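You operate a simulated robot arm through the tools that you are given. There is no shell and no other tool.

You are at the controls of a simulated two-armed robot. One attempt, no reset.

JOB
Top up the green beaker with 30 g of rice; press it flat.
Fine: white mark, plate in, 30 g key, green key once, plate out; it stays on the plate; white press back. Set down upright: what you pick out, white press. Where these are worked on the way, their far stop is far enough and under half their travel is too little: steel plate.

It is judged by the outcome, as a careful person would: the job done as asked, and still so three seconds after it is handed in. It fails if anything else is knocked over, pushed out of place, dropped, spilled or broken.

ROBOT AND FRAMES
Two 7-joint arms with fingered hands on one trunk that stands fixed in place. Base frame: the origin is at the foot of the trunk, x ahead of it, y to its left, z up. Units: mm, rad, N and s.
The left shoulder is at [30, 119, 1094], the right one opposite. With the tool pointing down near the work surface each hand reaches from about 300 to 760 mm from the base axis, measured 20 degrees to its own side. Payload 3.8 kg a hand.
The tool frame of a hand sits at the grasp point between the pads (the TCP): z along the fingers, y along the line on which they close. The tips reach 25 mm beyond it. Largest opening 88 mm; the body of the gripper starts 29 mm behind the TCP. The gripper is a hand of 4 fingers: y runs from the thumb to the fingers, the wrist lies at [-13, -106, -174] in the tool frame, and closing takes about 1.5 s.
Orientation is told as [roll, pitch, yaw] about the base's x, y, z axes, in that order, counted from this pose: with the fingers straight down and the wrist toward the robot, the tool's x, y and z point along [0, 1, 0], [1, 0, 0] and [0, 0, -1] of the base frame.

CONTROLS
- The arms move only by the tool send_rows. It takes "left_steps", "right_steps" or both (then of equal length, played together; a hand with none holds still); each is a list that holds one entry, the list of rows, each a list of 7 numbers: the turn, a rotation vector about the tool's x, y, z in units of 60 degrees (1.0 is 60 degrees), then the shift along the tool's x, y, z in units of 500 mm (1.0 is 500 mm), then the finger opening in mm, from 0 to 88. In form: [[[rx, ry, rz, tx, ty, tz, hand], ...]]. A call has 1 to 20 rows; each row is the pose to reach, as a shift and turn from the pose commanded when the call began, along the tool's axes at that moment. A call with a number of a shift or a turn outside -1 to 1 is refused whole. A row lasts 0.2 s, in which the tool goes at most 50 mm and 0.15 rad; a call with a longer step from one row to the next is refused whole, and so is a gripper value outside its range. A pose out of reach is approached as far as the arm can. The call stops where the force on the tool passes 90 N (or 10 N more than at its start, if that is more) or the arm is blocked; 0.2 s more then pass. The fingers move at their own pace (about 153 mm/s each) and stop on an object; they squeeze with about 26 N. The grip force told is the motor's: it shows also when the fingers shut on nothing. Time passes only in rows, and 0.2 s behind the last, so rows that repeat a pose let the fingers close. The reply holds the time, the measured pose of the TCP, the force on the tool along the base axes, the opening and the grip force, in the units named above and with some noise, with the torque about the TCP (base axes, N m) and any sound that the robot's microphone picked up, and new pictures: "show" is both (left out), scene, wrist or none (wrist: the cameras of the hands that moved).
- Cameras (640 x 400 px; columns grow to the right, rows downward): "scene" is now at [60.2, 6.6, 1643.1]; the picture's right is [0.08, -1.00, 0.00], its down [-0.75, -0.06, -0.66] and it looks along [0.66, 0.05, -0.75] (base axes); focal length 218 px, centre (320, 200). "left" rides on the left gripper at [-64, -83, -98] in its tool frame; the picture's right is [-0.62, -0.37, 0.69], its down [0.71, -0.63, 0.30] and it looks along [0.32, 0.68, 0.65] (tool axes); focal length 265 px, centre (320, 200). "right" rides on the right gripper at [64, -83, -98] in its tool frame; the picture's right is [-0.62, 0.37, -0.69], its down [-0.71, -0.63, 0.30] and it looks along [-0.32, 0.68, 0.65] (tool axes); focal length 265 px, centre (320, 200). There is no depth. A picture from a camera that has moved, and an enlarged one, comes with that camera's place and axes in the base frame and with its lens.
- move_column(by): slides the trunk up (or, below 0, down) by that many mm; the arms and the scene camera ride with it, the base frame stays. It gives what a move gives, with no picture.
- grasp_type(shape, hand): the hand has 4 fingers and takes this shape, open, in about a second: jaw (thumb against the fingers, like two jaws); tri (thumb and two fingers); tip (a fingertip pinch); poke (one finger out to press); point (the index stretched); flat (the hand flat); cup (the hand cupped); fist (a fist). The gripper value then closes the fingers along that shape, each until it touches; the sizes above hold for jaw. It gives what a move gives, with no picture.
- turn_head(pan, tilt): turns the head with the scene camera to pan (to the left, within 2.094 rad either way) and tilt (down, from -0.506 to 1.204), counted from straight ahead of the robot. It gives what a move gives, and a new picture of the scene camera.
- enlarge(camera, box): a new picture of the part [left, top, right, bottom] of that camera's present view, enlarged. The clock stands still meanwhile.
- finish_job(): hands the job in; it is judged then, once.

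Places have to be worked out from the pictures, the camera data and where the tool is seen. Open the grippers and draw the arms clear of the work before you hand the job in, unless the task says otherwise.

The tools are called after "Emit:" as a command line: name --argument value ..., lists and objects as JSON in quotes. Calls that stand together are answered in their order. send_rows: Moves the arms, as the interface text tells. Its arguments: {"type":"object","properties":{"left_steps":{"type":"array"},"right_steps":{"type":"array"},"show":{"type":"string","enum":["both","scene","wrist","none"]}},"required":[]} The other tools are called the same way: move_column (by) slides the trunk up or down; grasp_type (shape, hand) gives the hand a shape; turn_head (pan, tilt) turns the head that bears the scene camera; enlarge (camera, box) takes an enlarged picture of a part of a camera's view; finish_job () hands the job in.

At the start:

```text
time: 0.0
left_tcp_pos: [441.8, 268.3, 1437.6]
left_orientation: [-0.001, -0.001, -0.001]
left_ft_force: [0.1, 0.1, -0.4]
left_ft_torque: [-0.04, 0.01, 0.0]
left_width: 87.7
left_grip_force: 0.1
left_shape: jaw
right_tcp_pos: [609.1, -86.0, 1379.3]
right_orientation: [0.001, 0.001, 0.0]
right_ft_force: [0.4, -0.3, -0.1]
right_ft_torque: [0.0, 0.03, 0.02]
right_width: 87.7
right_grip_force: 0.1
right_shape: jaw
trunk travel left (down, up): [-250.0, 340.0]
head pan, tilt: [0.08, 0.853]
```

scene: 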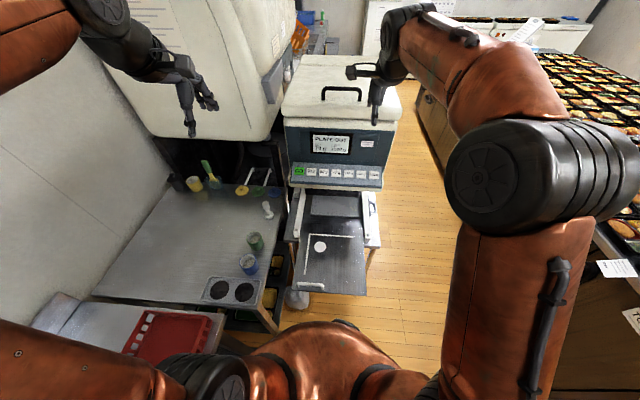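
right: 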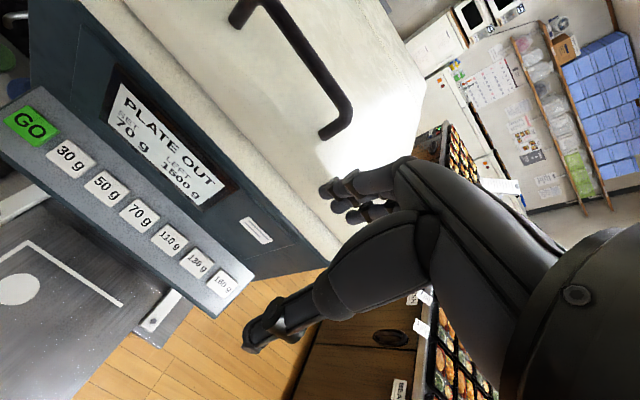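
left: 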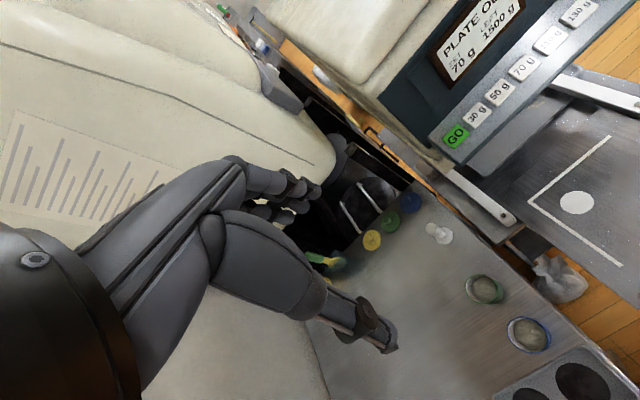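

The scene shows a rice dispenser with a control panel, a sliding plate with a white mark, beakers on the table at left, and a white press. I'll look closer at these parts before moving.

Emit:
enlarge --camera "scene" --box '[160, 140, 320, 320]'

Emit:
enlarge --camera "scene" --box '[270, 110, 410, 310]'

Emit:
enlarge --camera "left" --box '[300, 160, 640, 400]'

Emit:
enlarge --camera "right" --box '[0, 40, 320, 340]'

```text
2.22 times, centred on (240, 230) of scene
camera zoom: at [60.2, 6.6, 1643.1], right [0.08, -1.0, 0.0], down [-0.75, -0.06, -0.66], along [0.66, 0.05, -0.75], focal length 484 px, centre (498, 133)
```

zoom: 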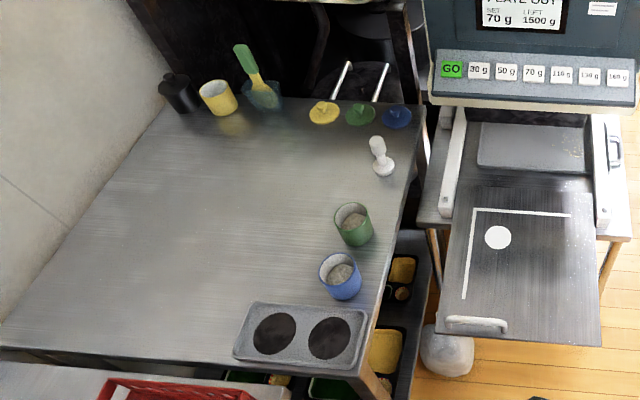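

```text
2.00 times, centred on (340, 210) of scene
camera zoom: at [60.2, 6.6, 1643.1], right [0.08, -1.0, 0.0], down [-0.75, -0.06, -0.66], along [0.66, 0.05, -0.75], focal length 436 px, centre (280, 180)
```

zoom: 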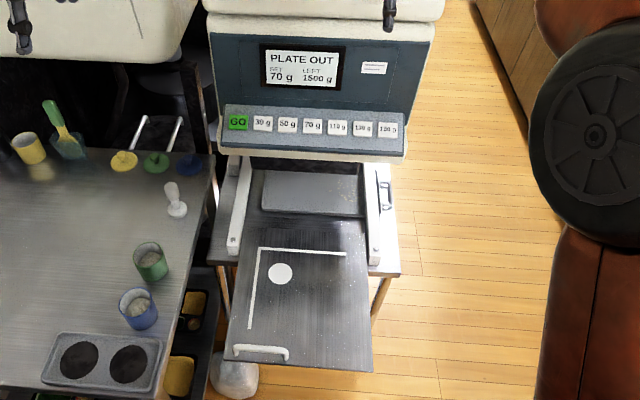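

```text
1.67 times, centred on (470, 280) of left
camera zoom: at [361.4, 203.7, 1535.8], right [-0.37, -0.62, -0.69], down [-0.63, 0.71, -0.3], along [0.68, 0.32, -0.65], focal length 442 px, centre (70, 67)
```

zoom: 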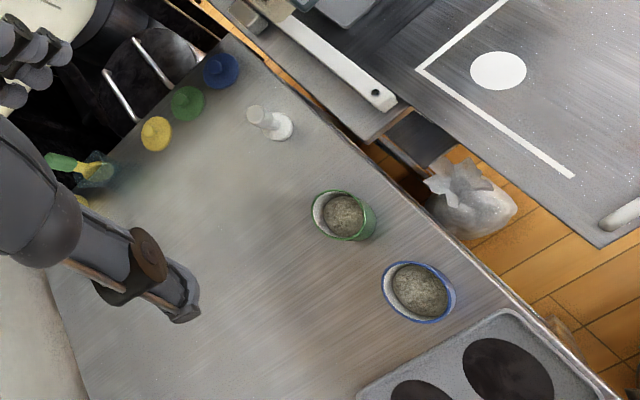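

```text
1.33 times, centred on (160, 190) of right
camera zoom: at [524.9, -22.1, 1477.6], right [0.37, -0.62, 0.69], down [-0.63, -0.71, -0.3], along [0.68, -0.32, -0.65], focal length 354 px, centre (533, 213)
```

zoom: 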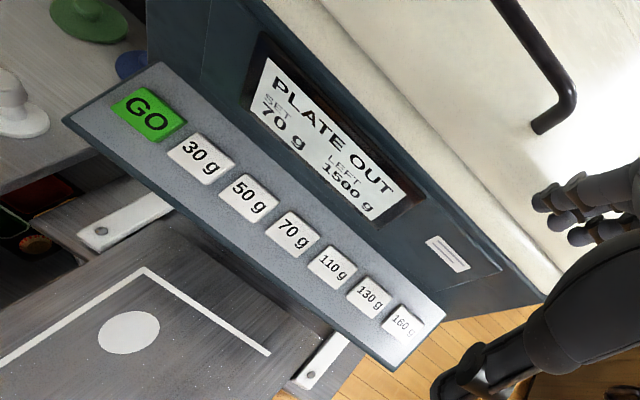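

The white mark triangulates to about (544, 46, 771), the GO key to (649, 130, 1118) and the 30 g key to (652, 87, 1115). I'll turn the head for another view of the table and the plate handle.

Emit:
turn_head --pan 0.35 --tilt 0.95

```text
time: 0.8
left_tcp_pos: [442.4, 267.6, 1439.0]
left_orientation: [-0.002, 0.0, 0.0]
left_ft_force: [-0.2, -0.5, -0.6]
left_ft_torque: [0.0, -0.01, -0.02]
left_width: 87.4
left_grip_force: 0.0
left_shape: jaw
right_tcp_pos: [608.4, -85.3, 1380.0]
right_orientation: [0.0, 0.0, 0.0]
right_ft_force: [-0.3, -0.1, -0.1]
right_ft_torque: [0.01, -0.02, 0.03]
right_width: 87.6
right_grip_force: 0.1
right_shape: jaw
trunk travel left (down, up): [-250.0, 340.0]
head pan, tilt: [0.351, 0.949]
camera scene: at [50.8, 25.3, 1635.8], right [0.34, -0.94, 0.0], down [-0.76, -0.28, -0.58], along [0.55, 0.2, -0.81], focal length 218 px, centre (320, 200)
```

scene: 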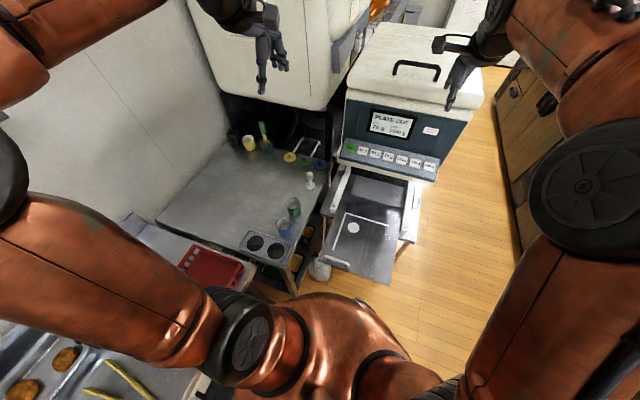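

Emit:
enlarge --camera "scene" --box '[230, 110, 350, 270]'

Emit:
enlarge --camera "scene" --box '[310, 150, 430, 290]'

```text
2.50 times, centred on (290, 190) of scene
camera zoom: at [50.8, 25.3, 1635.8], right [0.34, -0.94, 0.0], down [-0.76, -0.28, -0.58], along [0.55, 0.2, -0.81], focal length 545 px, centre (395, 225)
```

zoom: 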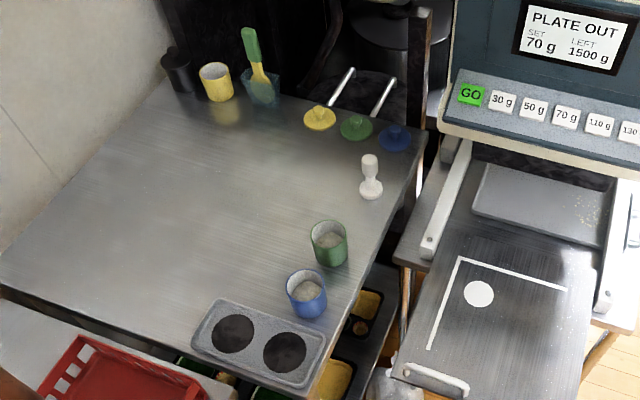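

```text
2.86 times, centred on (370, 220) of scene
camera zoom: at [50.8, 25.3, 1635.8], right [0.34, -0.94, 0.0], down [-0.76, -0.28, -0.58], along [0.55, 0.2, -0.81], focal length 623 px, centre (177, 143)
```

zoom: 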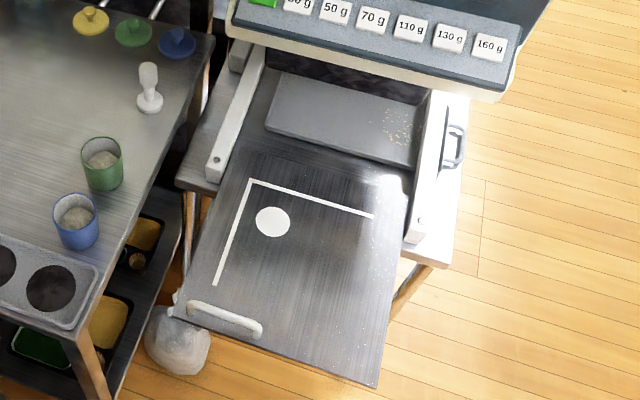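

Rim of the green beaker comes out near (494, 302, 895). I'll lower the left hand to about (400, 290, 1150), well above everything, for a closer wrist view.

Emit:
send_rows --left_steps '[[[0, 0, 0, 0.006, -0.012, 0.082, 88], [0, 0, 0, 0.012, -0.024, 0.164, 88], [0, 0, 0, 0.018, -0.036, 0.246, 88], [0, 0, 0, 0.025, -0.048, 0.328, 88], [0, 0, 0, 0.031, -0.06, 0.41, 88], [0, 0, 0, 0.037, -0.072, 0.492, 88], [0, 0, 0, 0.044, -0.084, 0.576, 88]]]' --show "both"

```text
time: 2.4
left_tcp_pos: [401.6, 288.3, 1151.9]
left_orientation: [-0.002, -0.002, 0.002]
left_ft_force: [0.7, 0.2, 0.1]
left_ft_torque: [-0.04, 0.0, 0.0]
left_width: 87.9
left_grip_force: 0.0
left_shape: jaw
left hand out of reach, approached as far as the arm can: row 7
right_tcp_pos: [609.4, -85.6, 1379.0]
right_orientation: [0.001, 0.001, -0.001]
right_ft_force: [0.1, 0.2, -0.5]
right_ft_torque: [-0.02, -0.03, -0.01]
right_width: 87.5
right_grip_force: 0.1
right_shape: jaw
trunk travel left (down, up): [-250.0, 340.0]
head pan, tilt: [0.351, 0.949]
camera scene: at [51.7, 25.8, 1635.8], right [0.34, -0.94, 0.0], down [-0.76, -0.28, -0.58], along [0.55, 0.2, -0.81], focal length 218 px, centre (320, 200)
camera left: at [320.5, 224.2, 1250.9], right [-0.37, -0.62, -0.69], down [-0.63, 0.71, -0.31], along [0.68, 0.32, -0.65], focal length 265 px, centre (320, 200)
```

scene: 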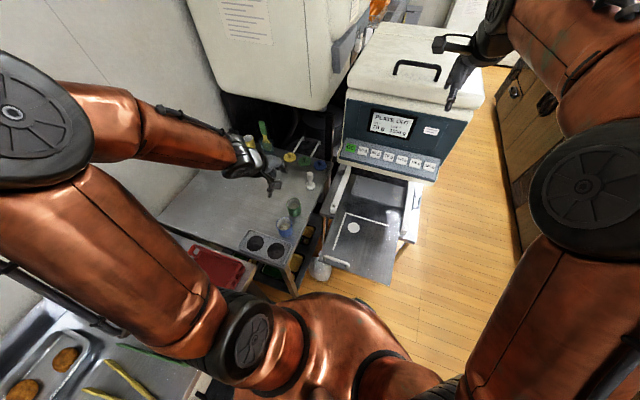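
left: 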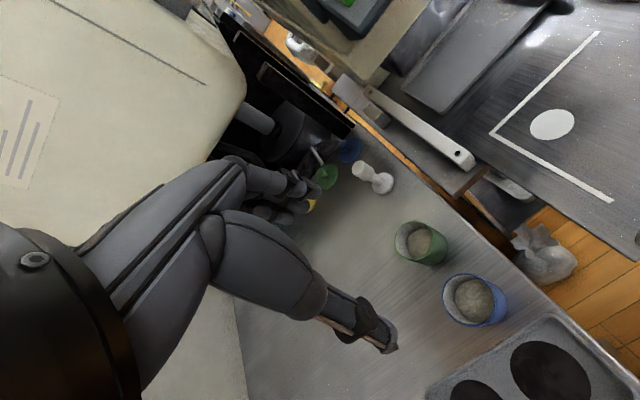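

The closer view works; I'll enlarge the left wrist view around the beakers, press and plate to measure them.

Emit:
enlarge --camera "left" --box '[330, 140, 530, 340]'

Emit:
enlarge --camera "left" --box '[440, 20, 640, 260]'

Emit:
enlarge --camera "scene" --box '[230, 140, 350, 270]'

```text
2.00 times, centred on (430, 240) of left
camera zoom: at [320.5, 224.2, 1250.9], right [-0.37, -0.62, -0.69], down [-0.63, 0.71, -0.31], along [0.68, 0.32, -0.65], focal length 531 px, centre (100, 120)
```

zoom: 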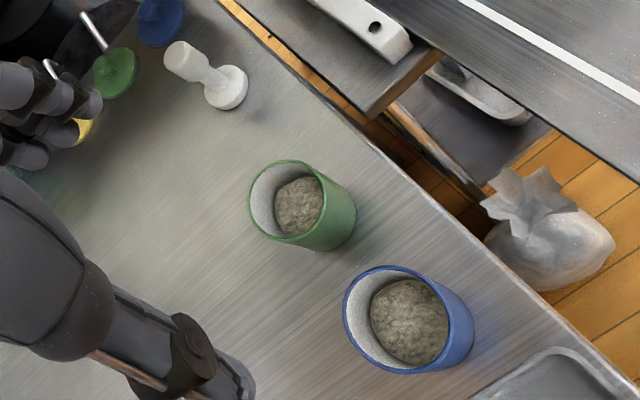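

```text
1.67 times, centred on (540, 140) of left
camera zoom: at [320.5, 224.2, 1250.9], right [-0.37, -0.62, -0.69], down [-0.63, 0.71, -0.31], along [0.68, 0.32, -0.65], focal length 442 px, centre (-47, 300)
```

zoom: 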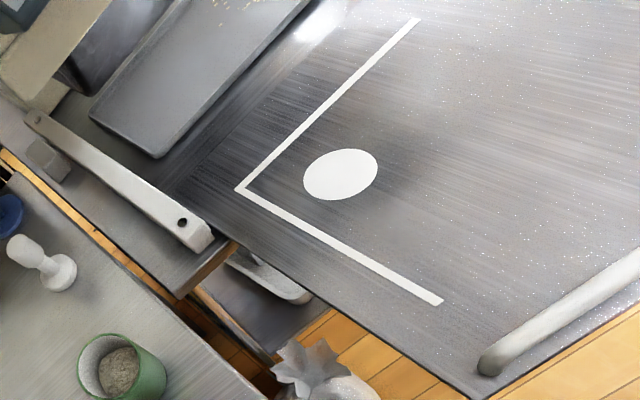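

```text
3.08 times, centred on (290, 205) of scene
camera zoom: at [51.7, 25.8, 1635.8], right [0.34, -0.94, 0.0], down [-0.76, -0.28, -0.58], along [0.55, 0.2, -0.81], focal length 671 px, centre (412, 185)
```

zoom: 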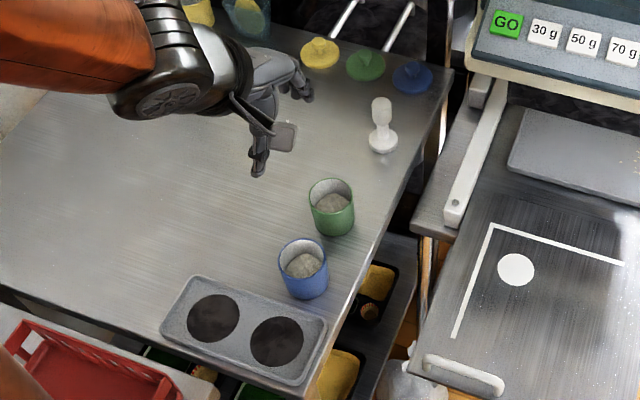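

Combining views, the green beaker's axis is near (494, 302) with rim z≈895–905, and the table is about z≈825. The blue beaker sits about 100 mm nearer. I'll hover above the green one and re-measure.

Emit:
send_rows --left_steps '[[[0, 0, 0, 0.005, 0.038, 0.06, 88], [0, 0, 0, 0.01, 0.075, 0.12, 88], [0, 0, 0, 0.015, 0.113, 0.18, 88], [0, 0, 0, 0.02, 0.15, 0.24, 88], [0, 0, 0, 0.024, 0.188, 0.3, 88], [0, 0, 0, 0.024, 0.188, 0.3, 88]]]' --show "both"

```text
time: 3.8
left_tcp_pos: [496.4, 301.6, 1005.9]
left_orientation: [-0.001, 0.001, 0.0]
left_ft_force: [0.4, -0.3, 0.4]
left_ft_torque: [-0.02, 0.01, 0.01]
left_width: 87.7
left_grip_force: 0.1
left_shape: jaw
left hand out of reach, approached as far as the arm can: row 1
right_tcp_pos: [607.5, -85.9, 1379.4]
right_orientation: [-0.002, 0.0, -0.001]
right_ft_force: [-0.1, -0.2, 0.1]
right_ft_torque: [-0.01, 0.0, 0.04]
right_width: 87.3
right_grip_force: 0.1
right_shape: jaw
trunk travel left (down, up): [-250.0, 340.0]
head pan, tilt: [0.351, 0.949]
camera scene: at [50.1, 24.7, 1635.9], right [0.34, -0.94, 0.0], down [-0.76, -0.28, -0.58], along [0.55, 0.2, -0.81], focal length 218 px, centre (320, 200)
camera left: at [414.6, 236.1, 1104.6], right [-0.37, -0.62, -0.69], down [-0.63, 0.71, -0.3], along [0.68, 0.32, -0.65], focal length 265 px, centre (320, 200)
```

scene: 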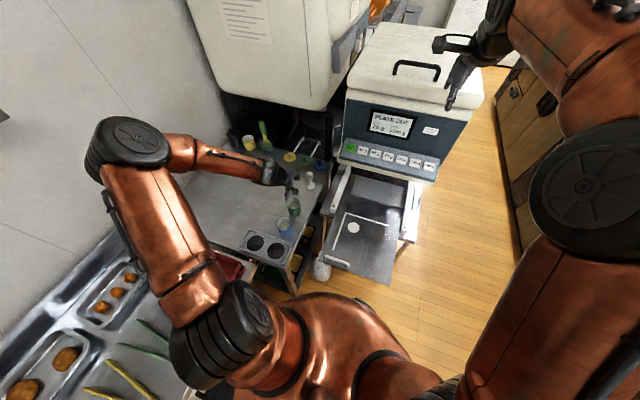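
left: 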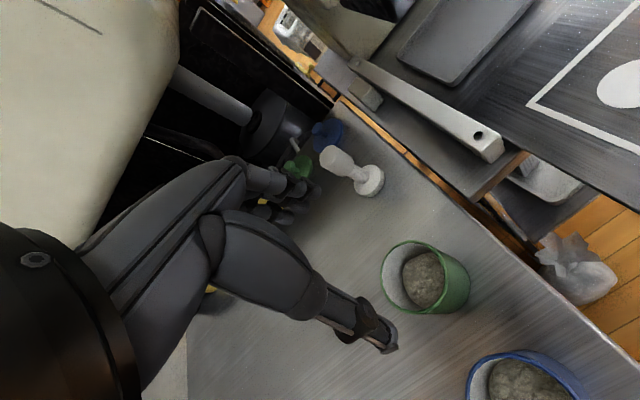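

The hover is nearly right (TCP measured 496, 302, 1006). I'll enlarge the wrist view on the green beaker and the press.

Emit:
enlarge --camera "left" --box '[360, 220, 500, 330]'

Emit:
enlarge --camera "left" --box '[280, 120, 420, 220]'

Emit:
enlarge --camera "scene" --box '[260, 150, 350, 250]'

```text
3.64 times, centred on (430, 275) of left
camera zoom: at [414.6, 236.1, 1104.6], right [-0.37, -0.62, -0.69], down [-0.63, 0.71, -0.3], along [0.68, 0.32, -0.65], focal length 965 px, centre (-80, -73)
```

zoom: 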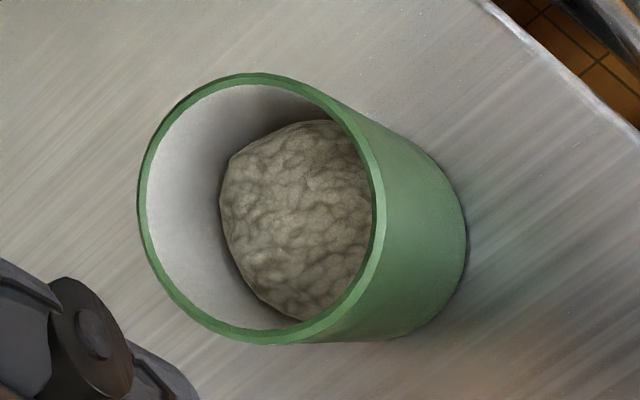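

```text
4.00 times, centred on (350, 170) of left
camera zoom: at [414.6, 236.1, 1104.6], right [-0.37, -0.62, -0.69], down [-0.63, 0.71, -0.3], along [0.68, 0.32, -0.65], focal length 1062 px, centre (200, 320)
```

zoom: 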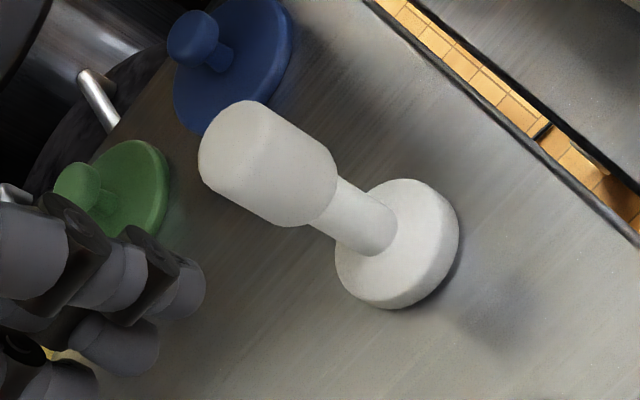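

```text
4.00 times, centred on (305, 200) of scene
camera zoom: at [50.1, 24.7, 1635.9], right [0.34, -0.94, 0.0], down [-0.76, -0.28, -0.58], along [0.55, 0.2, -0.81], focal length 872 px, centre (380, 200)
```

zoom: 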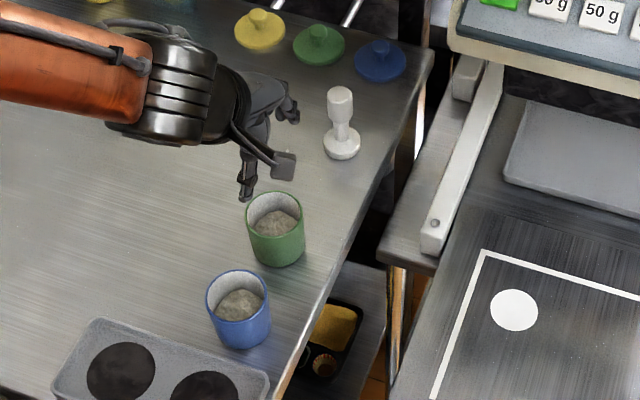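

Rim centre comes to about (493, 302, 895), diameter about 60 mm, with the table near z≈828. I'll descend so the tips are just above the rim and check the alignment.

Emit:
send_rows --left_steps '[[[0, 0, 0, 0, 0, 0.05, 88], [0, 0, 0, 0, 0, 0.1, 88], [0, 0, 0, 0, 0, 0.13, 88], [0, 0, 0, 0, 0, 0.13, 88]]]' --show "both"

```text
time: 4.8
left_tcp_pos: [494.5, 301.9, 940.3]
left_orientation: [0.001, 0.0, 0.0]
left_ft_force: [-0.3, -1.3, -0.2]
left_ft_torque: [-0.02, -0.01, -0.05]
left_width: 87.7
left_grip_force: 0.1
left_shape: jaw
right_tcp_pos: [608.4, -86.5, 1378.7]
right_orientation: [0.0, 0.001, 0.0]
right_ft_force: [-0.9, 0.1, 1.2]
right_ft_torque: [0.02, -0.01, -0.03]
right_width: 87.4
right_grip_force: 0.1
right_shape: jaw
trunk travel left (down, up): [-250.0, 340.0]
head pan, tilt: [0.351, 0.949]
camera scene: at [50.7, 25.3, 1635.8], right [0.34, -0.94, 0.0], down [-0.76, -0.28, -0.58], along [0.55, 0.2, -0.81], focal length 218 px, centre (320, 200)
camera left: at [413.4, 237.1, 1038.5], right [-0.37, -0.62, -0.69], down [-0.63, 0.71, -0.3], along [0.68, 0.32, -0.65], focal length 265 px, centre (320, 200)
```

scene: 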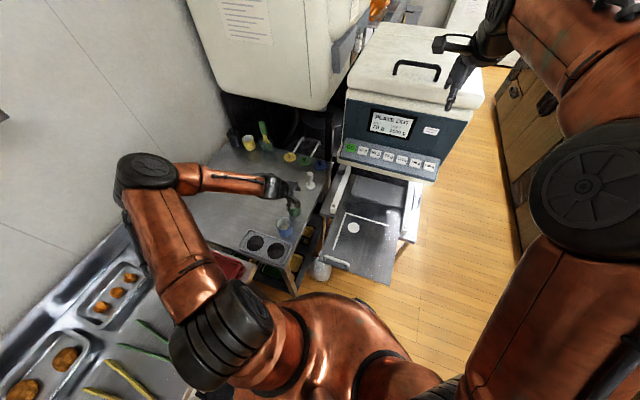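
left: 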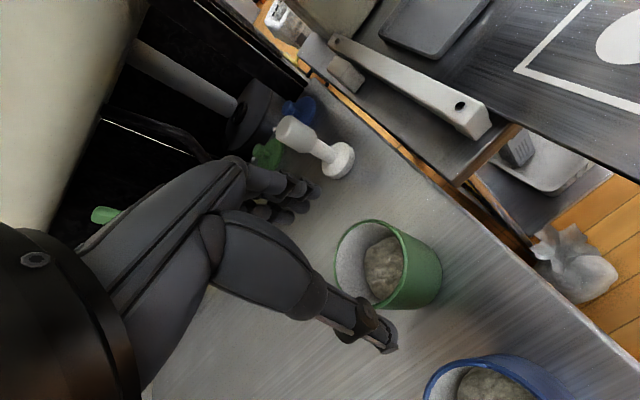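

The image still puts the rim centre at about (491, 301), within a few mm of the TCP. I'll descend to z≈875 straddling the beaker.

Emit:
send_rows --left_steps '[[[0, 0, 0, 0, -0.003, 0.04, 88], [0, 0, 0, 0, -0.005, 0.08, 88], [0, 0, 0, 0, -0.005, 0.115, 88], [0, 0, 0, 0, -0.005, 0.131, 88], [0, 0, 0, 0, -0.005, 0.131, 88]]]' --show "both"

```text
time: 6.0
left_tcp_pos: [493.0, 302.1, 873.8]
left_orientation: [0.0, -0.001, 0.0]
left_ft_force: [0.1, -0.6, 0.4]
left_ft_torque: [0.04, -0.01, -0.03]
left_width: 87.8
left_grip_force: 0.2
left_shape: jaw
right_tcp_pos: [608.9, -86.6, 1379.6]
right_orientation: [0.0, -0.001, 0.0]
right_ft_force: [-0.8, 0.6, 0.3]
right_ft_torque: [0.04, 0.01, -0.01]
right_width: 87.5
right_grip_force: 0.1
right_shape: jaw
trunk travel left (down, up): [-250.0, 340.0]
head pan, tilt: [0.351, 0.949]
camera scene: at [50.8, 25.3, 1635.8], right [0.34, -0.94, 0.0], down [-0.76, -0.28, -0.58], along [0.55, 0.2, -0.81], focal length 218 px, centre (320, 200)
camera left: at [412.0, 238.0, 971.5], right [-0.37, -0.62, -0.69], down [-0.63, 0.71, -0.3], along [0.68, 0.32, -0.65], focal length 265 px, centre (320, 200)
```

scene: 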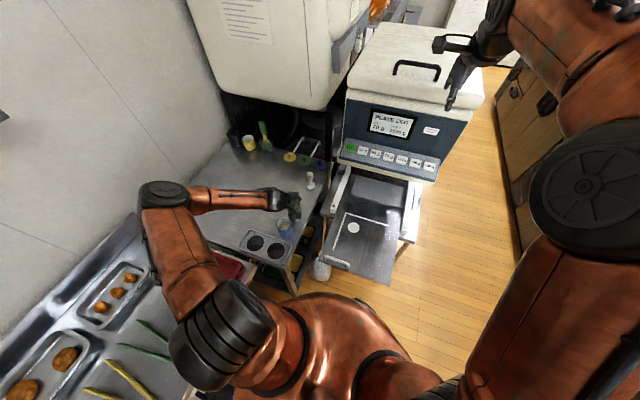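
left: 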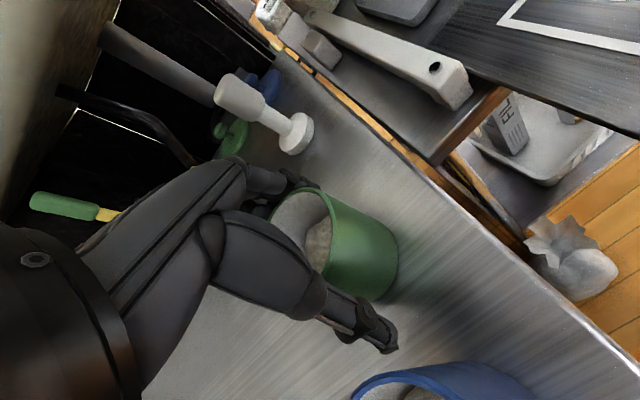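

The beaker stands between thumb and fingers with no contact forces. Closing the fingers on it now.

Emit:
send_rows --left_steps '[[[0, 0, 0, 0, 0, 0, 75], [0, 0, 0, 0, 0, 0, 68], [0, 0, 0, 0, 0, 0, 62], [0, 0, 0, 0, 0, 0, 56], [0, 0, 0, 0, 0, 0, 50], [0, 0, 0, 0, 0, 0, 45], [0, 0, 0, 0, 0, 0, 45], [0, 0, 0, 0, 0, 0, 45], [0, 0, 0, 0, 0, 0, 45]]]' --show "both"

```text
time: 8.0
left_tcp_pos: [493.6, 302.5, 873.7]
left_orientation: [0.002, 0.001, 0.0]
left_ft_force: [0.1, 0.3, -0.4]
left_ft_torque: [-0.01, -0.02, -0.01]
left_width: 49.9
left_grip_force: 26.3
left_shape: jaw
right_tcp_pos: [608.5, -86.8, 1379.7]
right_orientation: [0.0, -0.001, -0.002]
right_ft_force: [0.6, -0.4, -1.2]
right_ft_torque: [0.01, -0.01, 0.0]
right_width: 87.9
right_grip_force: 0.1
right_shape: jaw
trunk travel left (down, up): [-250.0, 340.0]
head pan, tilt: [0.351, 0.949]
camera scene: at [50.9, 25.5, 1635.8], right [0.34, -0.94, 0.0], down [-0.76, -0.28, -0.58], along [0.55, 0.2, -0.81], focal length 218 px, centre (320, 200)
camera left: at [412.0, 238.1, 971.5], right [-0.37, -0.62, -0.69], down [-0.63, 0.71, -0.3], along [0.68, 0.32, -0.65], focal length 265 px, centre (320, 200)
```

scene: 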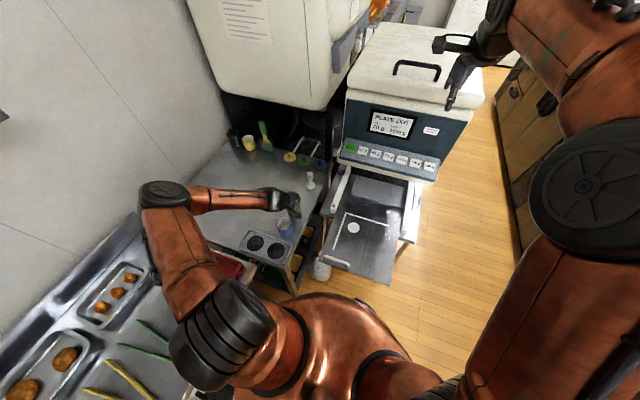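
left: 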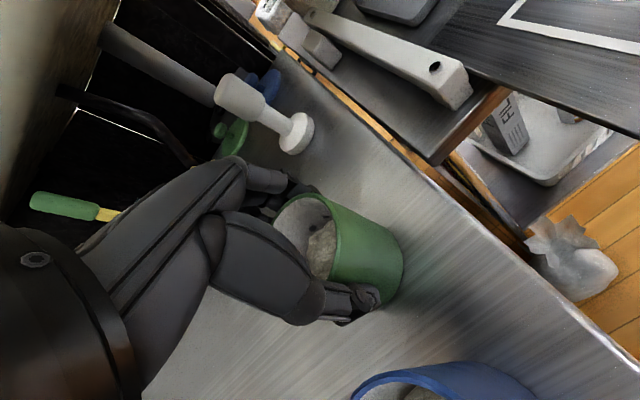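

Gripped at 50 mm with 26 N. Lifting straight up, slowly.

Emit:
send_rows --left_steps '[[[0, 0, 0, 0, 0, -0.01, 45], [0, 0, 0, 0, 0, -0.03, 45], [0, 0, 0, 0, 0, -0.06, 45], [0, 0, 0, 0, 0, -0.1, 45], [0, 0, 0, 0, 0, -0.15, 45], [0, 0, 0, 0, 0, -0.2, 45], [0, 0, 0, 0, 0, -0.23, 45], [0, 0, 0, 0, 0, -0.24, 45], [0, 0, 0, 0, 0, -0.24, 45]]]' --show "both"

```text
time: 10.0
left_tcp_pos: [493.6, 303.2, 994.2]
left_orientation: [-0.001, 0.0, -0.001]
left_ft_force: [-0.4, 0.1, -0.4]
left_ft_torque: [-0.02, 0.0, 0.07]
left_width: 49.8
left_grip_force: 25.8
left_shape: jaw
right_tcp_pos: [608.9, -86.7, 1379.5]
right_orientation: [0.0, 0.0, 0.0]
right_ft_force: [0.0, 0.0, 0.7]
right_ft_torque: [-0.04, -0.01, -0.03]
right_width: 87.5
right_grip_force: 0.1
right_shape: jaw
trunk travel left (down, up): [-250.0, 340.0]
head pan, tilt: [0.351, 0.949]
camera scene: at [50.9, 25.5, 1635.8], right [0.34, -0.94, 0.0], down [-0.76, -0.28, -0.58], along [0.55, 0.2, -0.81], focal length 218 px, centre (320, 200)
camera left: at [411.8, 238.0, 1092.3], right [-0.37, -0.62, -0.69], down [-0.63, 0.71, -0.3], along [0.68, 0.32, -0.65], focal length 265 px, centre (320, 200)
```

scene: 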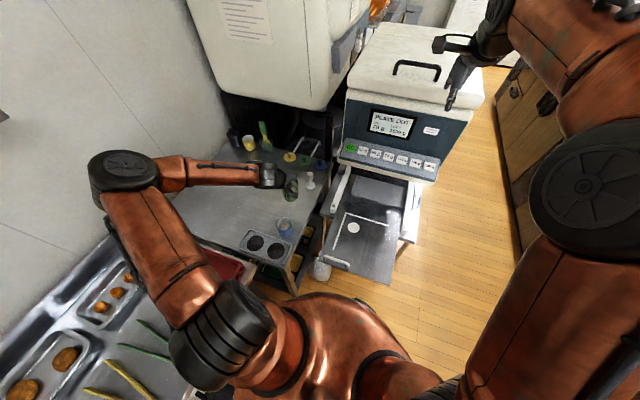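
left: 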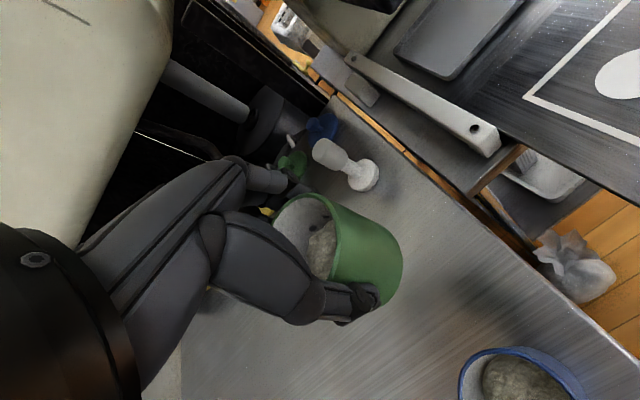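

The beaker is held firmly and upright. Moving it across at the same height to above the white mark near (544, 46).

Emit:
send_rows --left_steps '[[[0, 0, 0, -0.02, 0.004, 0, 45], [0, 0, 0, -0.06, 0.012, 0, 45], [0, 0, 0, -0.12, 0.024, 0, 45], [0, 0, 0, -0.19, 0.037, 0, 45], [0, 0, 0, -0.26, 0.051, 0, 45], [0, 0, 0, -0.33, 0.065, 0, 45], [0, 0, 0, -0.4, 0.078, 0, 45], [0, 0, 0, -0.46, 0.09, 0, 45], [0, 0, 0, -0.5, 0.098, 0, 45], [0, 0, 0, -0.515, 0.101, 0, 45], [0, 0, 0, -0.515, 0.101, 0, 45]]]' --show "both"

```text
time: 12.4
left_tcp_pos: [545.1, 45.2, 993.1]
left_orientation: [0.0, 0.0, 0.001]
left_ft_force: [-0.1, 0.8, -1.0]
left_ft_torque: [0.02, 0.01, -0.01]
left_width: 49.6
left_grip_force: 25.9
left_shape: jaw
right_tcp_pos: [609.0, -86.7, 1378.7]
right_orientation: [-0.001, 0.0, -0.001]
right_ft_force: [-0.3, 0.2, 0.4]
right_ft_torque: [0.03, 0.0, 0.01]
right_width: 87.7
right_grip_force: 0.1
right_shape: jaw
trunk travel left (down, up): [-250.0, 340.0]
head pan, tilt: [0.351, 0.949]
camera scene: at [51.0, 25.4, 1635.8], right [0.34, -0.94, 0.0], down [-0.76, -0.28, -0.58], along [0.55, 0.2, -0.81], focal length 218 px, centre (320, 200)
camera left: at [463.3, -19.9, 1092.0], right [-0.37, -0.62, -0.69], down [-0.63, 0.71, -0.3], along [0.68, 0.32, -0.65], focal length 265 px, centre (320, 200)
```

scene: 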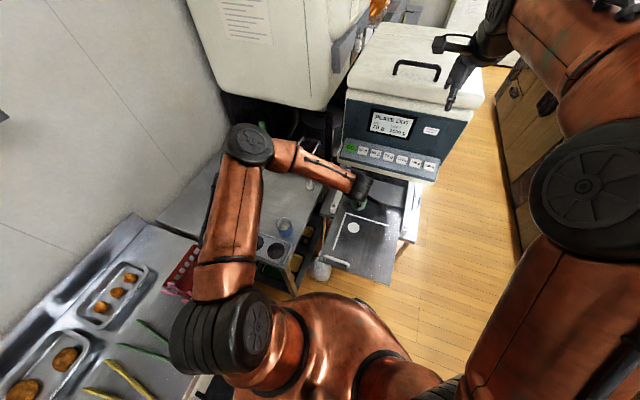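
left: 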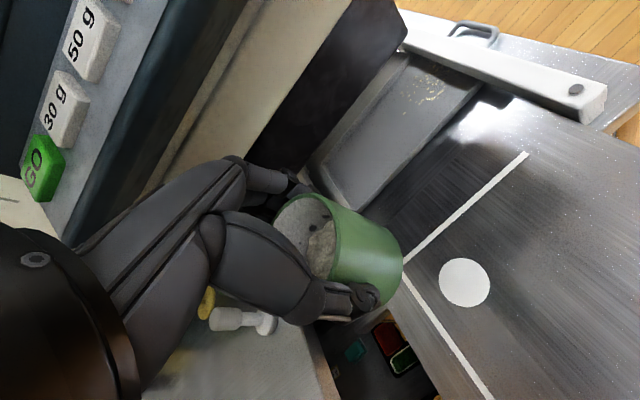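

The wrist view puts the mark at about (544, 38) while the scene gave (544, 46). I'll enlarge both views to pin down the y value before lowering.

Emit:
enlarge --camera "scene" --box '[330, 160, 410, 260]'

Emit:
enlarge --camera "left" --box '[260, 160, 520, 340]'

Emit:
enlarge --camera "right" --box '[0, 200, 160, 340]'

```text
4.00 times, centred on (370, 210) of scene
camera zoom: at [51.0, 25.4, 1635.8], right [0.34, -0.94, 0.0], down [-0.76, -0.28, -0.58], along [0.55, 0.2, -0.81], focal length 872 px, centre (120, 160)
```

zoom: 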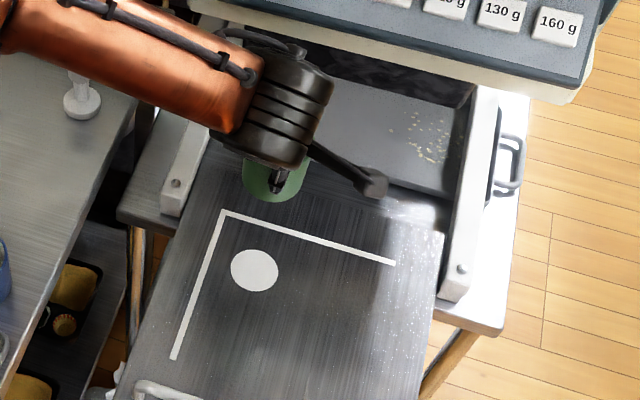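

```text
2.22 times, centred on (390, 250) of left
camera zoom: at [463.3, -19.9, 1092.0], right [-0.37, -0.62, -0.69], down [-0.63, 0.71, -0.3], along [0.68, 0.32, -0.65], focal length 590 px, centre (164, 89)
```

zoom: 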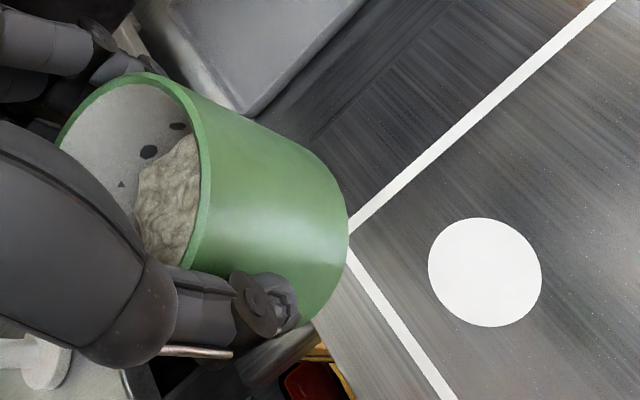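

```text
2.86 times, centred on (80, 270) of right
camera zoom: at [525.1, -22.1, 1477.5], right [0.37, -0.62, 0.69], down [-0.63, -0.71, -0.3], along [0.68, -0.32, -0.65], focal length 758 px, centre (1006, 0)
```

zoom: 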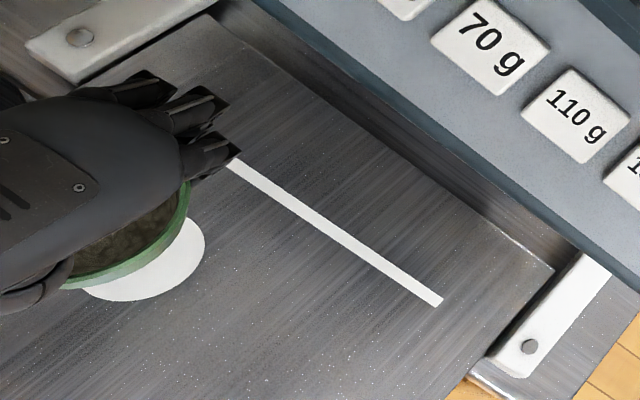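

Both head poses agree on about (542, 45) for the mark, so I'll lower to roughly 20 mm above the plate and compare the beaker's base with the disc directly.

Emit:
send_rows --left_steps '[[[0, 0, 0, 0, 0, 0.02, 45], [0, 0, 0, 0, 0, 0.06, 45], [0, 0, 0, 0, 0, 0.12, 45], [0, 0, 0, 0, 0, 0.18, 45], [0, 0, 0, 0, 0, 0.24, 45], [0, 0, 0, 0, 0, 0.28, 45], [0, 0, 0, 0, 0, 0.3, 45], [0, 0, 0, 0, 0, 0.306, 45], [0, 0, 0, 0, 0, 0.306, 45]]]' --show "both"

```text
time: 14.4
left_tcp_pos: [543.0, 43.9, 840.0]
left_orientation: [0.0, -0.001, -0.001]
left_ft_force: [-0.1, 0.4, -0.3]
left_ft_torque: [-0.01, -0.03, -0.02]
left_width: 49.4
left_grip_force: 25.7
left_shape: jaw
right_tcp_pos: [608.4, -86.8, 1379.8]
right_orientation: [-0.001, 0.001, -0.001]
right_ft_force: [0.1, 0.2, 0.7]
right_ft_torque: [0.02, -0.01, -0.04]
right_width: 87.7
right_grip_force: 0.0
right_shape: jaw
trunk travel left (down, up): [-250.0, 340.0]
head pan, tilt: [0.351, 0.949]
camera scene: at [50.9, 25.3, 1635.8], right [0.34, -0.94, 0.0], down [-0.76, -0.28, -0.58], along [0.55, 0.2, -0.81], focal length 218 px, centre (320, 200)
camera left: at [462.4, -20.3, 938.5], right [-0.37, -0.62, -0.69], down [-0.63, 0.71, -0.3], along [0.68, 0.32, -0.65], focal length 265 px, centre (320, 200)
```

scene: 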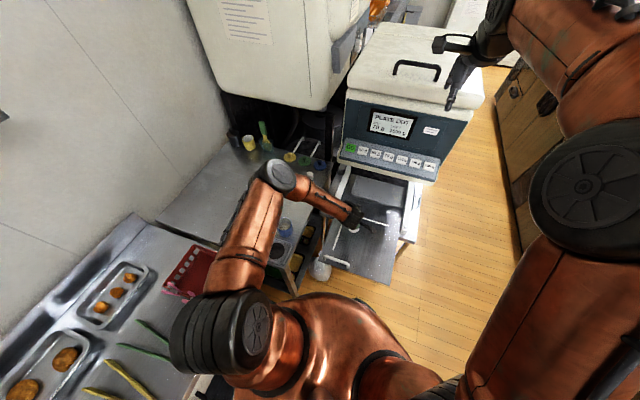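
left: 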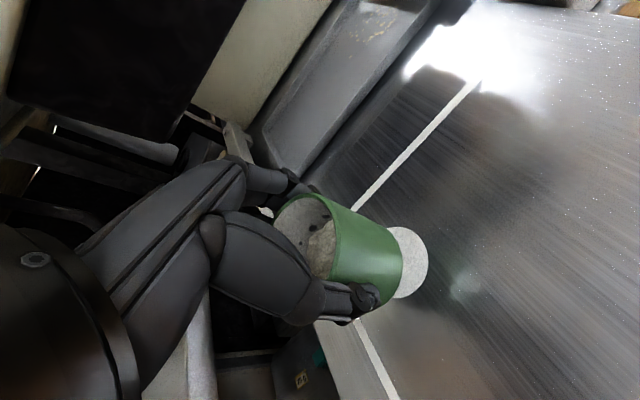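

Emit:
enlarge --camera "left" --box '[300, 180, 460, 340]'

Emit:
enlarge --camera "scene" --box '[330, 190, 410, 270]'

Emit:
enlarge --camera "right" --box '[0, 220, 120, 340]'

```text
2.50 times, centred on (380, 260) of left
camera zoom: at [462.4, -20.3, 938.5], right [-0.37, -0.62, -0.69], down [-0.63, 0.71, -0.3], along [0.68, 0.32, -0.65], focal length 664 px, centre (170, 50)
```

zoom: 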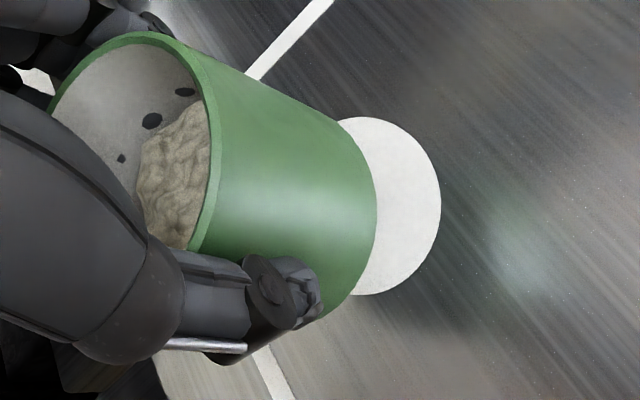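

```text
5.00 times, centred on (370, 230) of scene
camera zoom: at [50.9, 25.3, 1635.8], right [0.34, -0.94, 0.0], down [-0.76, -0.28, -0.58], along [0.55, 0.2, -0.81], focal length 1090 px, centre (70, 50)
```

zoom: 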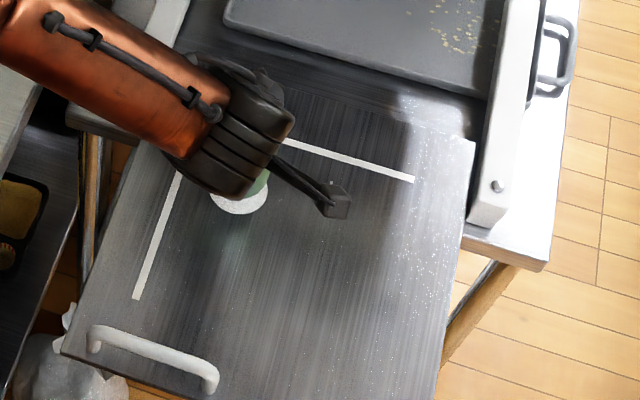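

```text
3.33 times, centred on (60, 280) of right
camera zoom: at [525.1, -22.2, 1477.5], right [0.37, -0.62, 0.69], down [-0.63, -0.71, -0.3], along [0.68, -0.32, -0.65], focal length 885 px, centre (1187, -67)
```

zoom: 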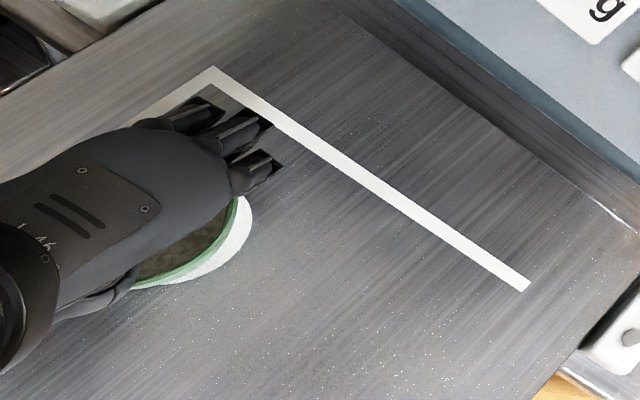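

Both wrist cameras show the disc about 6–8 mm further to −y than the beaker (it sits slightly off-centre in the hand). I'll shift −7 mm in y and −2 mm in x, and lower to just above the plate to check again.

Emit:
send_rows --left_steps '[[[0, 0, 0, -0.007, -0.002, 0, 45], [0, 0, 0, -0.014, -0.004, 0.008, 45], [0, 0, 0, -0.014, -0.004, 0.018, 45], [0, 0, 0, -0.014, -0.004, 0.026, 45], [0, 0, 0, -0.014, -0.004, 0.026, 45]]]' --show "both"

Emit:
enlarge --camera "left" --box '[300, 180, 460, 340]'

Emit:
enlarge --camera "right" --box '[0, 220, 120, 340]'

```text
time: 15.6
left_tcp_pos: [540.8, 37.3, 827.7]
left_orientation: [0.0, 0.001, -0.001]
left_ft_force: [-0.5, 0.4, -1.4]
left_ft_torque: [-0.02, 0.01, -0.01]
left_width: 49.7
left_grip_force: 25.9
left_shape: jaw
right_tcp_pos: [608.6, -86.7, 1379.4]
right_orientation: [-0.002, 0.001, -0.001]
right_ft_force: [-0.3, 0.0, -0.3]
right_ft_torque: [0.02, 0.01, 0.0]
right_width: 87.7
right_grip_force: 0.0
right_shape: jaw
trunk travel left (down, up): [-250.0, 340.0]
head pan, tilt: [0.351, 0.949]
camera scene: at [51.0, 25.3, 1635.8], right [0.34, -0.94, 0.0], down [-0.76, -0.28, -0.58], along [0.55, 0.2, -0.81], focal length 218 px, centre (320, 200)
camera left: at [460.3, -26.8, 925.4], right [-0.37, -0.62, -0.69], down [-0.63, 0.71, -0.3], along [0.68, 0.32, -0.65], focal length 265 px, centre (320, 200)
```

scene: 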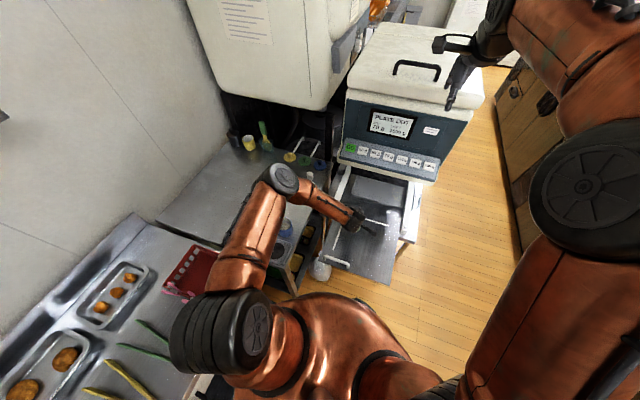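
left: 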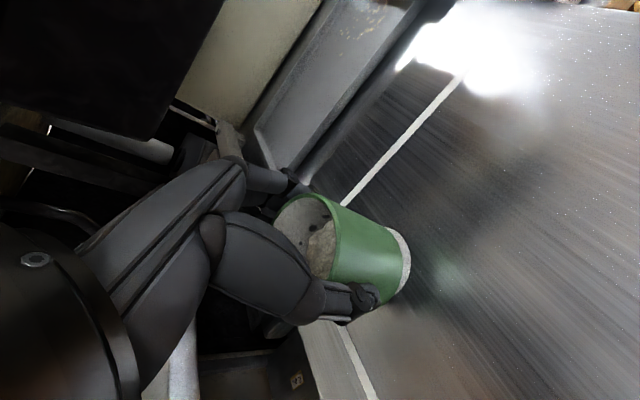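

```text
2.50 times, centred on (380, 260) of left
camera zoom: at [460.3, -26.8, 925.4], right [-0.37, -0.62, -0.69], down [-0.63, 0.71, -0.3], along [0.68, 0.32, -0.65], focal length 664 px, centre (170, 50)
```

zoom: 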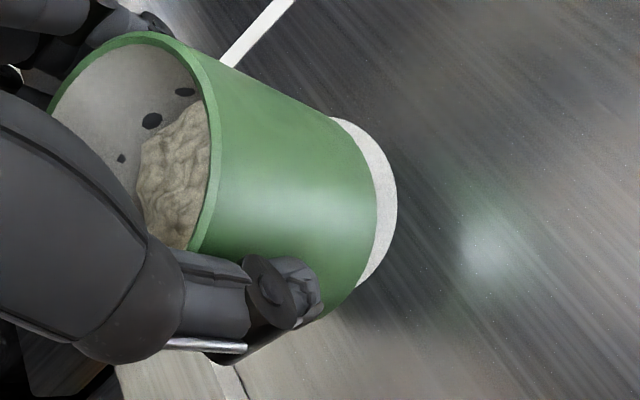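

```text
3.33 times, centred on (60, 280) of right
camera zoom: at [525.1, -22.2, 1477.5], right [0.37, -0.62, 0.69], down [-0.63, -0.71, -0.3], along [0.68, -0.32, -0.65], focal length 885 px, centre (1187, -67)
```

zoom: 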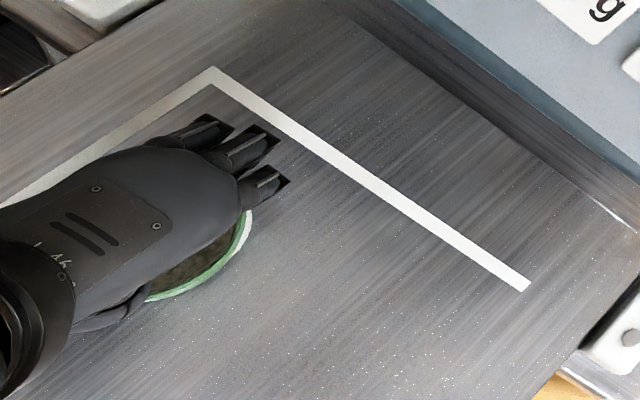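

The beaker nearly covers the disc now; both wrist views suggest a last nudge of about +2.5 mm x and −3 mm y. I'll apply that and lower 6 mm, checking for contact.

Emit:
send_rows --left_steps '[[[0, 0, 0, -0.006, 0.005, 0, 45], [0, 0, 0, -0.006, 0.005, 0.004, 45], [0, 0, 0, -0.006, 0.005, 0.008, 45], [0, 0, 0, -0.006, 0.005, 0.012, 45], [0, 0, 0, -0.006, 0.005, 0.012, 45]]]' --show "none"

Emit:
enlarge --camera "left" --box '[300, 180, 460, 340]'

Emit:
enlarge --camera "right" --box '[0, 220, 120, 340]'

```text
time: 16.8
left_tcp_pos: [544.3, 33.7, 820.7]
left_orientation: [0.002, 0.0, -0.001]
left_ft_force: [-0.4, -0.4, -0.5]
left_ft_torque: [0.0, 0.0, 0.01]
left_width: 49.7
left_grip_force: 26.3
left_shape: jaw
right_tcp_pos: [608.2, -87.3, 1379.6]
right_orientation: [0.0, -0.001, 0.0]
right_ft_force: [-0.9, -0.5, -0.9]
right_ft_torque: [-0.02, 0.0, 0.03]
right_width: 87.4
right_grip_force: 0.0
right_shape: jaw
trunk travel left (down, up): [-250.0, 340.0]
head pan, tilt: [0.351, 0.949]
```

```text
2.50 times, centred on (380, 260) of left
camera zoom: at [462.9, -30.1, 919.7], right [-0.37, -0.62, -0.69], down [-0.63, 0.71, -0.3], along [0.68, 0.32, -0.65], focal length 664 px, centre (170, 50)
```

zoom: 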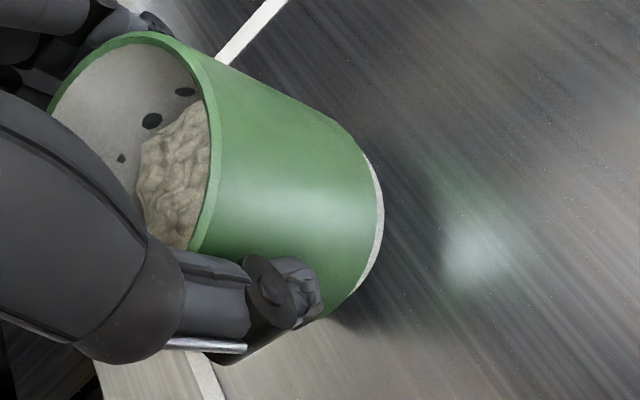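

```text
3.33 times, centred on (60, 280) of right
camera zoom: at [525.1, -22.2, 1477.5], right [0.37, -0.62, 0.69], down [-0.63, -0.71, -0.3], along [0.68, -0.32, -0.65], focal length 885 px, centre (1187, -67)
```

zoom: 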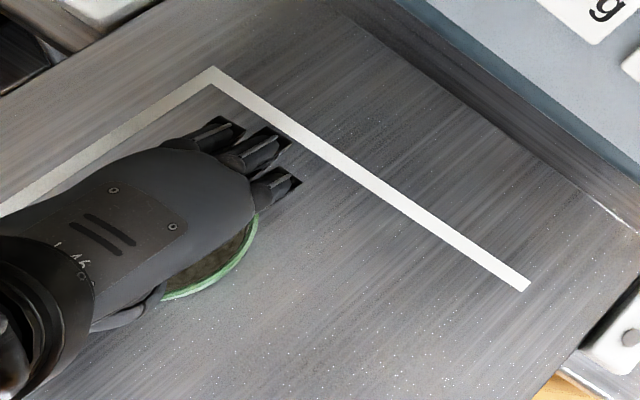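

The disc is now almost fully under the beaker. I'll lower in 1 mm steps and watch the force for contact.

Emit:
send_rows --left_steps '[[[0, 0, 0, 0, 0, 0.002, 45], [0, 0, 0, 0, 0, 0.004, 45], [0, 0, 0, 0, 0, 0.004, 45]]]' --show "none"

```text
time: 17.6
left_tcp_pos: [544.0, 36.6, 818.4]
left_orientation: [0.0, 0.0, 0.001]
left_ft_force: [0.5, 0.3, -0.9]
left_ft_torque: [0.0, -0.01, -0.01]
left_width: 49.6
left_grip_force: 25.3
left_shape: jaw
right_tcp_pos: [609.3, -86.4, 1379.3]
right_orientation: [0.0, 0.0, -0.001]
right_ft_force: [-0.2, 0.0, 0.0]
right_ft_torque: [0.01, -0.01, 0.02]
right_width: 87.9
right_grip_force: 0.1
right_shape: jaw
trunk travel left (down, up): [-250.0, 340.0]
head pan, tilt: [0.351, 0.949]
```

No contact yet at z≈818.4; continuing down in 1 mm steps.

Emit:
send_rows --left_steps '[[[0, 0, 0, 0, 0, 0.002, 45], [0, 0, 0, 0, 0, 0.004, 45], [0, 0, 0, 0, 0, 0.004, 45]]]' --show "none"

Emit:
enlarge --camera "left" --box '[300, 180, 460, 340]'

```text
time: 18.4
left_tcp_pos: [543.7, 35.0, 816.9]
left_orientation: [0.0, 0.0, -0.001]
left_ft_force: [-0.7, 0.2, -1.1]
left_ft_torque: [-0.03, -0.01, 0.01]
left_width: 49.7
left_grip_force: 26.0
left_shape: jaw
right_tcp_pos: [608.4, -86.3, 1379.4]
right_orientation: [0.001, -0.001, 0.0]
right_ft_force: [-0.6, 0.3, -0.4]
right_ft_torque: [0.01, -0.04, -0.01]
right_width: 87.8
right_grip_force: 0.0
right_shape: jaw
trunk travel left (down, up): [-250.0, 340.0]
head pan, tilt: [0.351, 0.949]
```

```text
2.50 times, centred on (380, 260) of left
camera zoom: at [462.8, -29.7, 915.4], right [-0.37, -0.62, -0.69], down [-0.63, 0.71, -0.3], along [0.68, 0.32, -0.65], focal length 664 px, centre (170, 50)
```

zoom: 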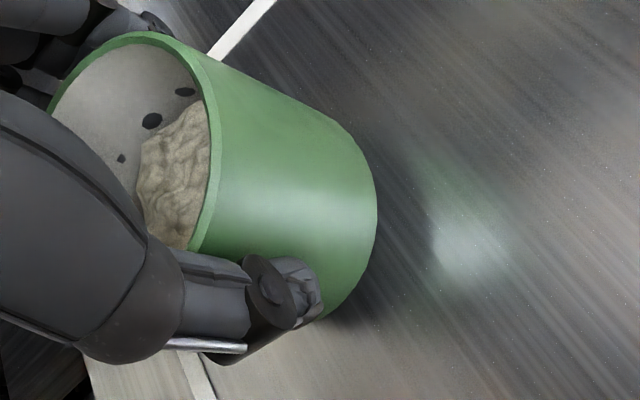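

The disc is fully hidden under the base, still no contact force. Lowering further in 1 mm steps.

Emit:
send_rows --left_steps '[[[0, 0, 0, 0, 0, 0.002, 45], [0, 0, 0, 0, 0, 0.004, 45], [0, 0, 0, 0, 0, 0.004, 45]]]' --show "none"

```text
time: 19.2
left_tcp_pos: [544.3, 35.3, 815.3]
left_orientation: [0.001, 0.0, -0.002]
left_ft_force: [1.0, 0.2, 0.0]
left_ft_torque: [-0.01, 0.03, 0.01]
left_width: 49.5
left_grip_force: 25.8
left_shape: jaw
right_tcp_pos: [609.3, -86.4, 1378.9]
right_orientation: [0.0, 0.0, 0.001]
right_ft_force: [-0.4, -0.5, -0.1]
right_ft_torque: [0.01, 0.01, 0.03]
right_width: 87.5
right_grip_force: 0.1
right_shape: jaw
trunk travel left (down, up): [-250.0, 340.0]
head pan, tilt: [0.351, 0.949]
```

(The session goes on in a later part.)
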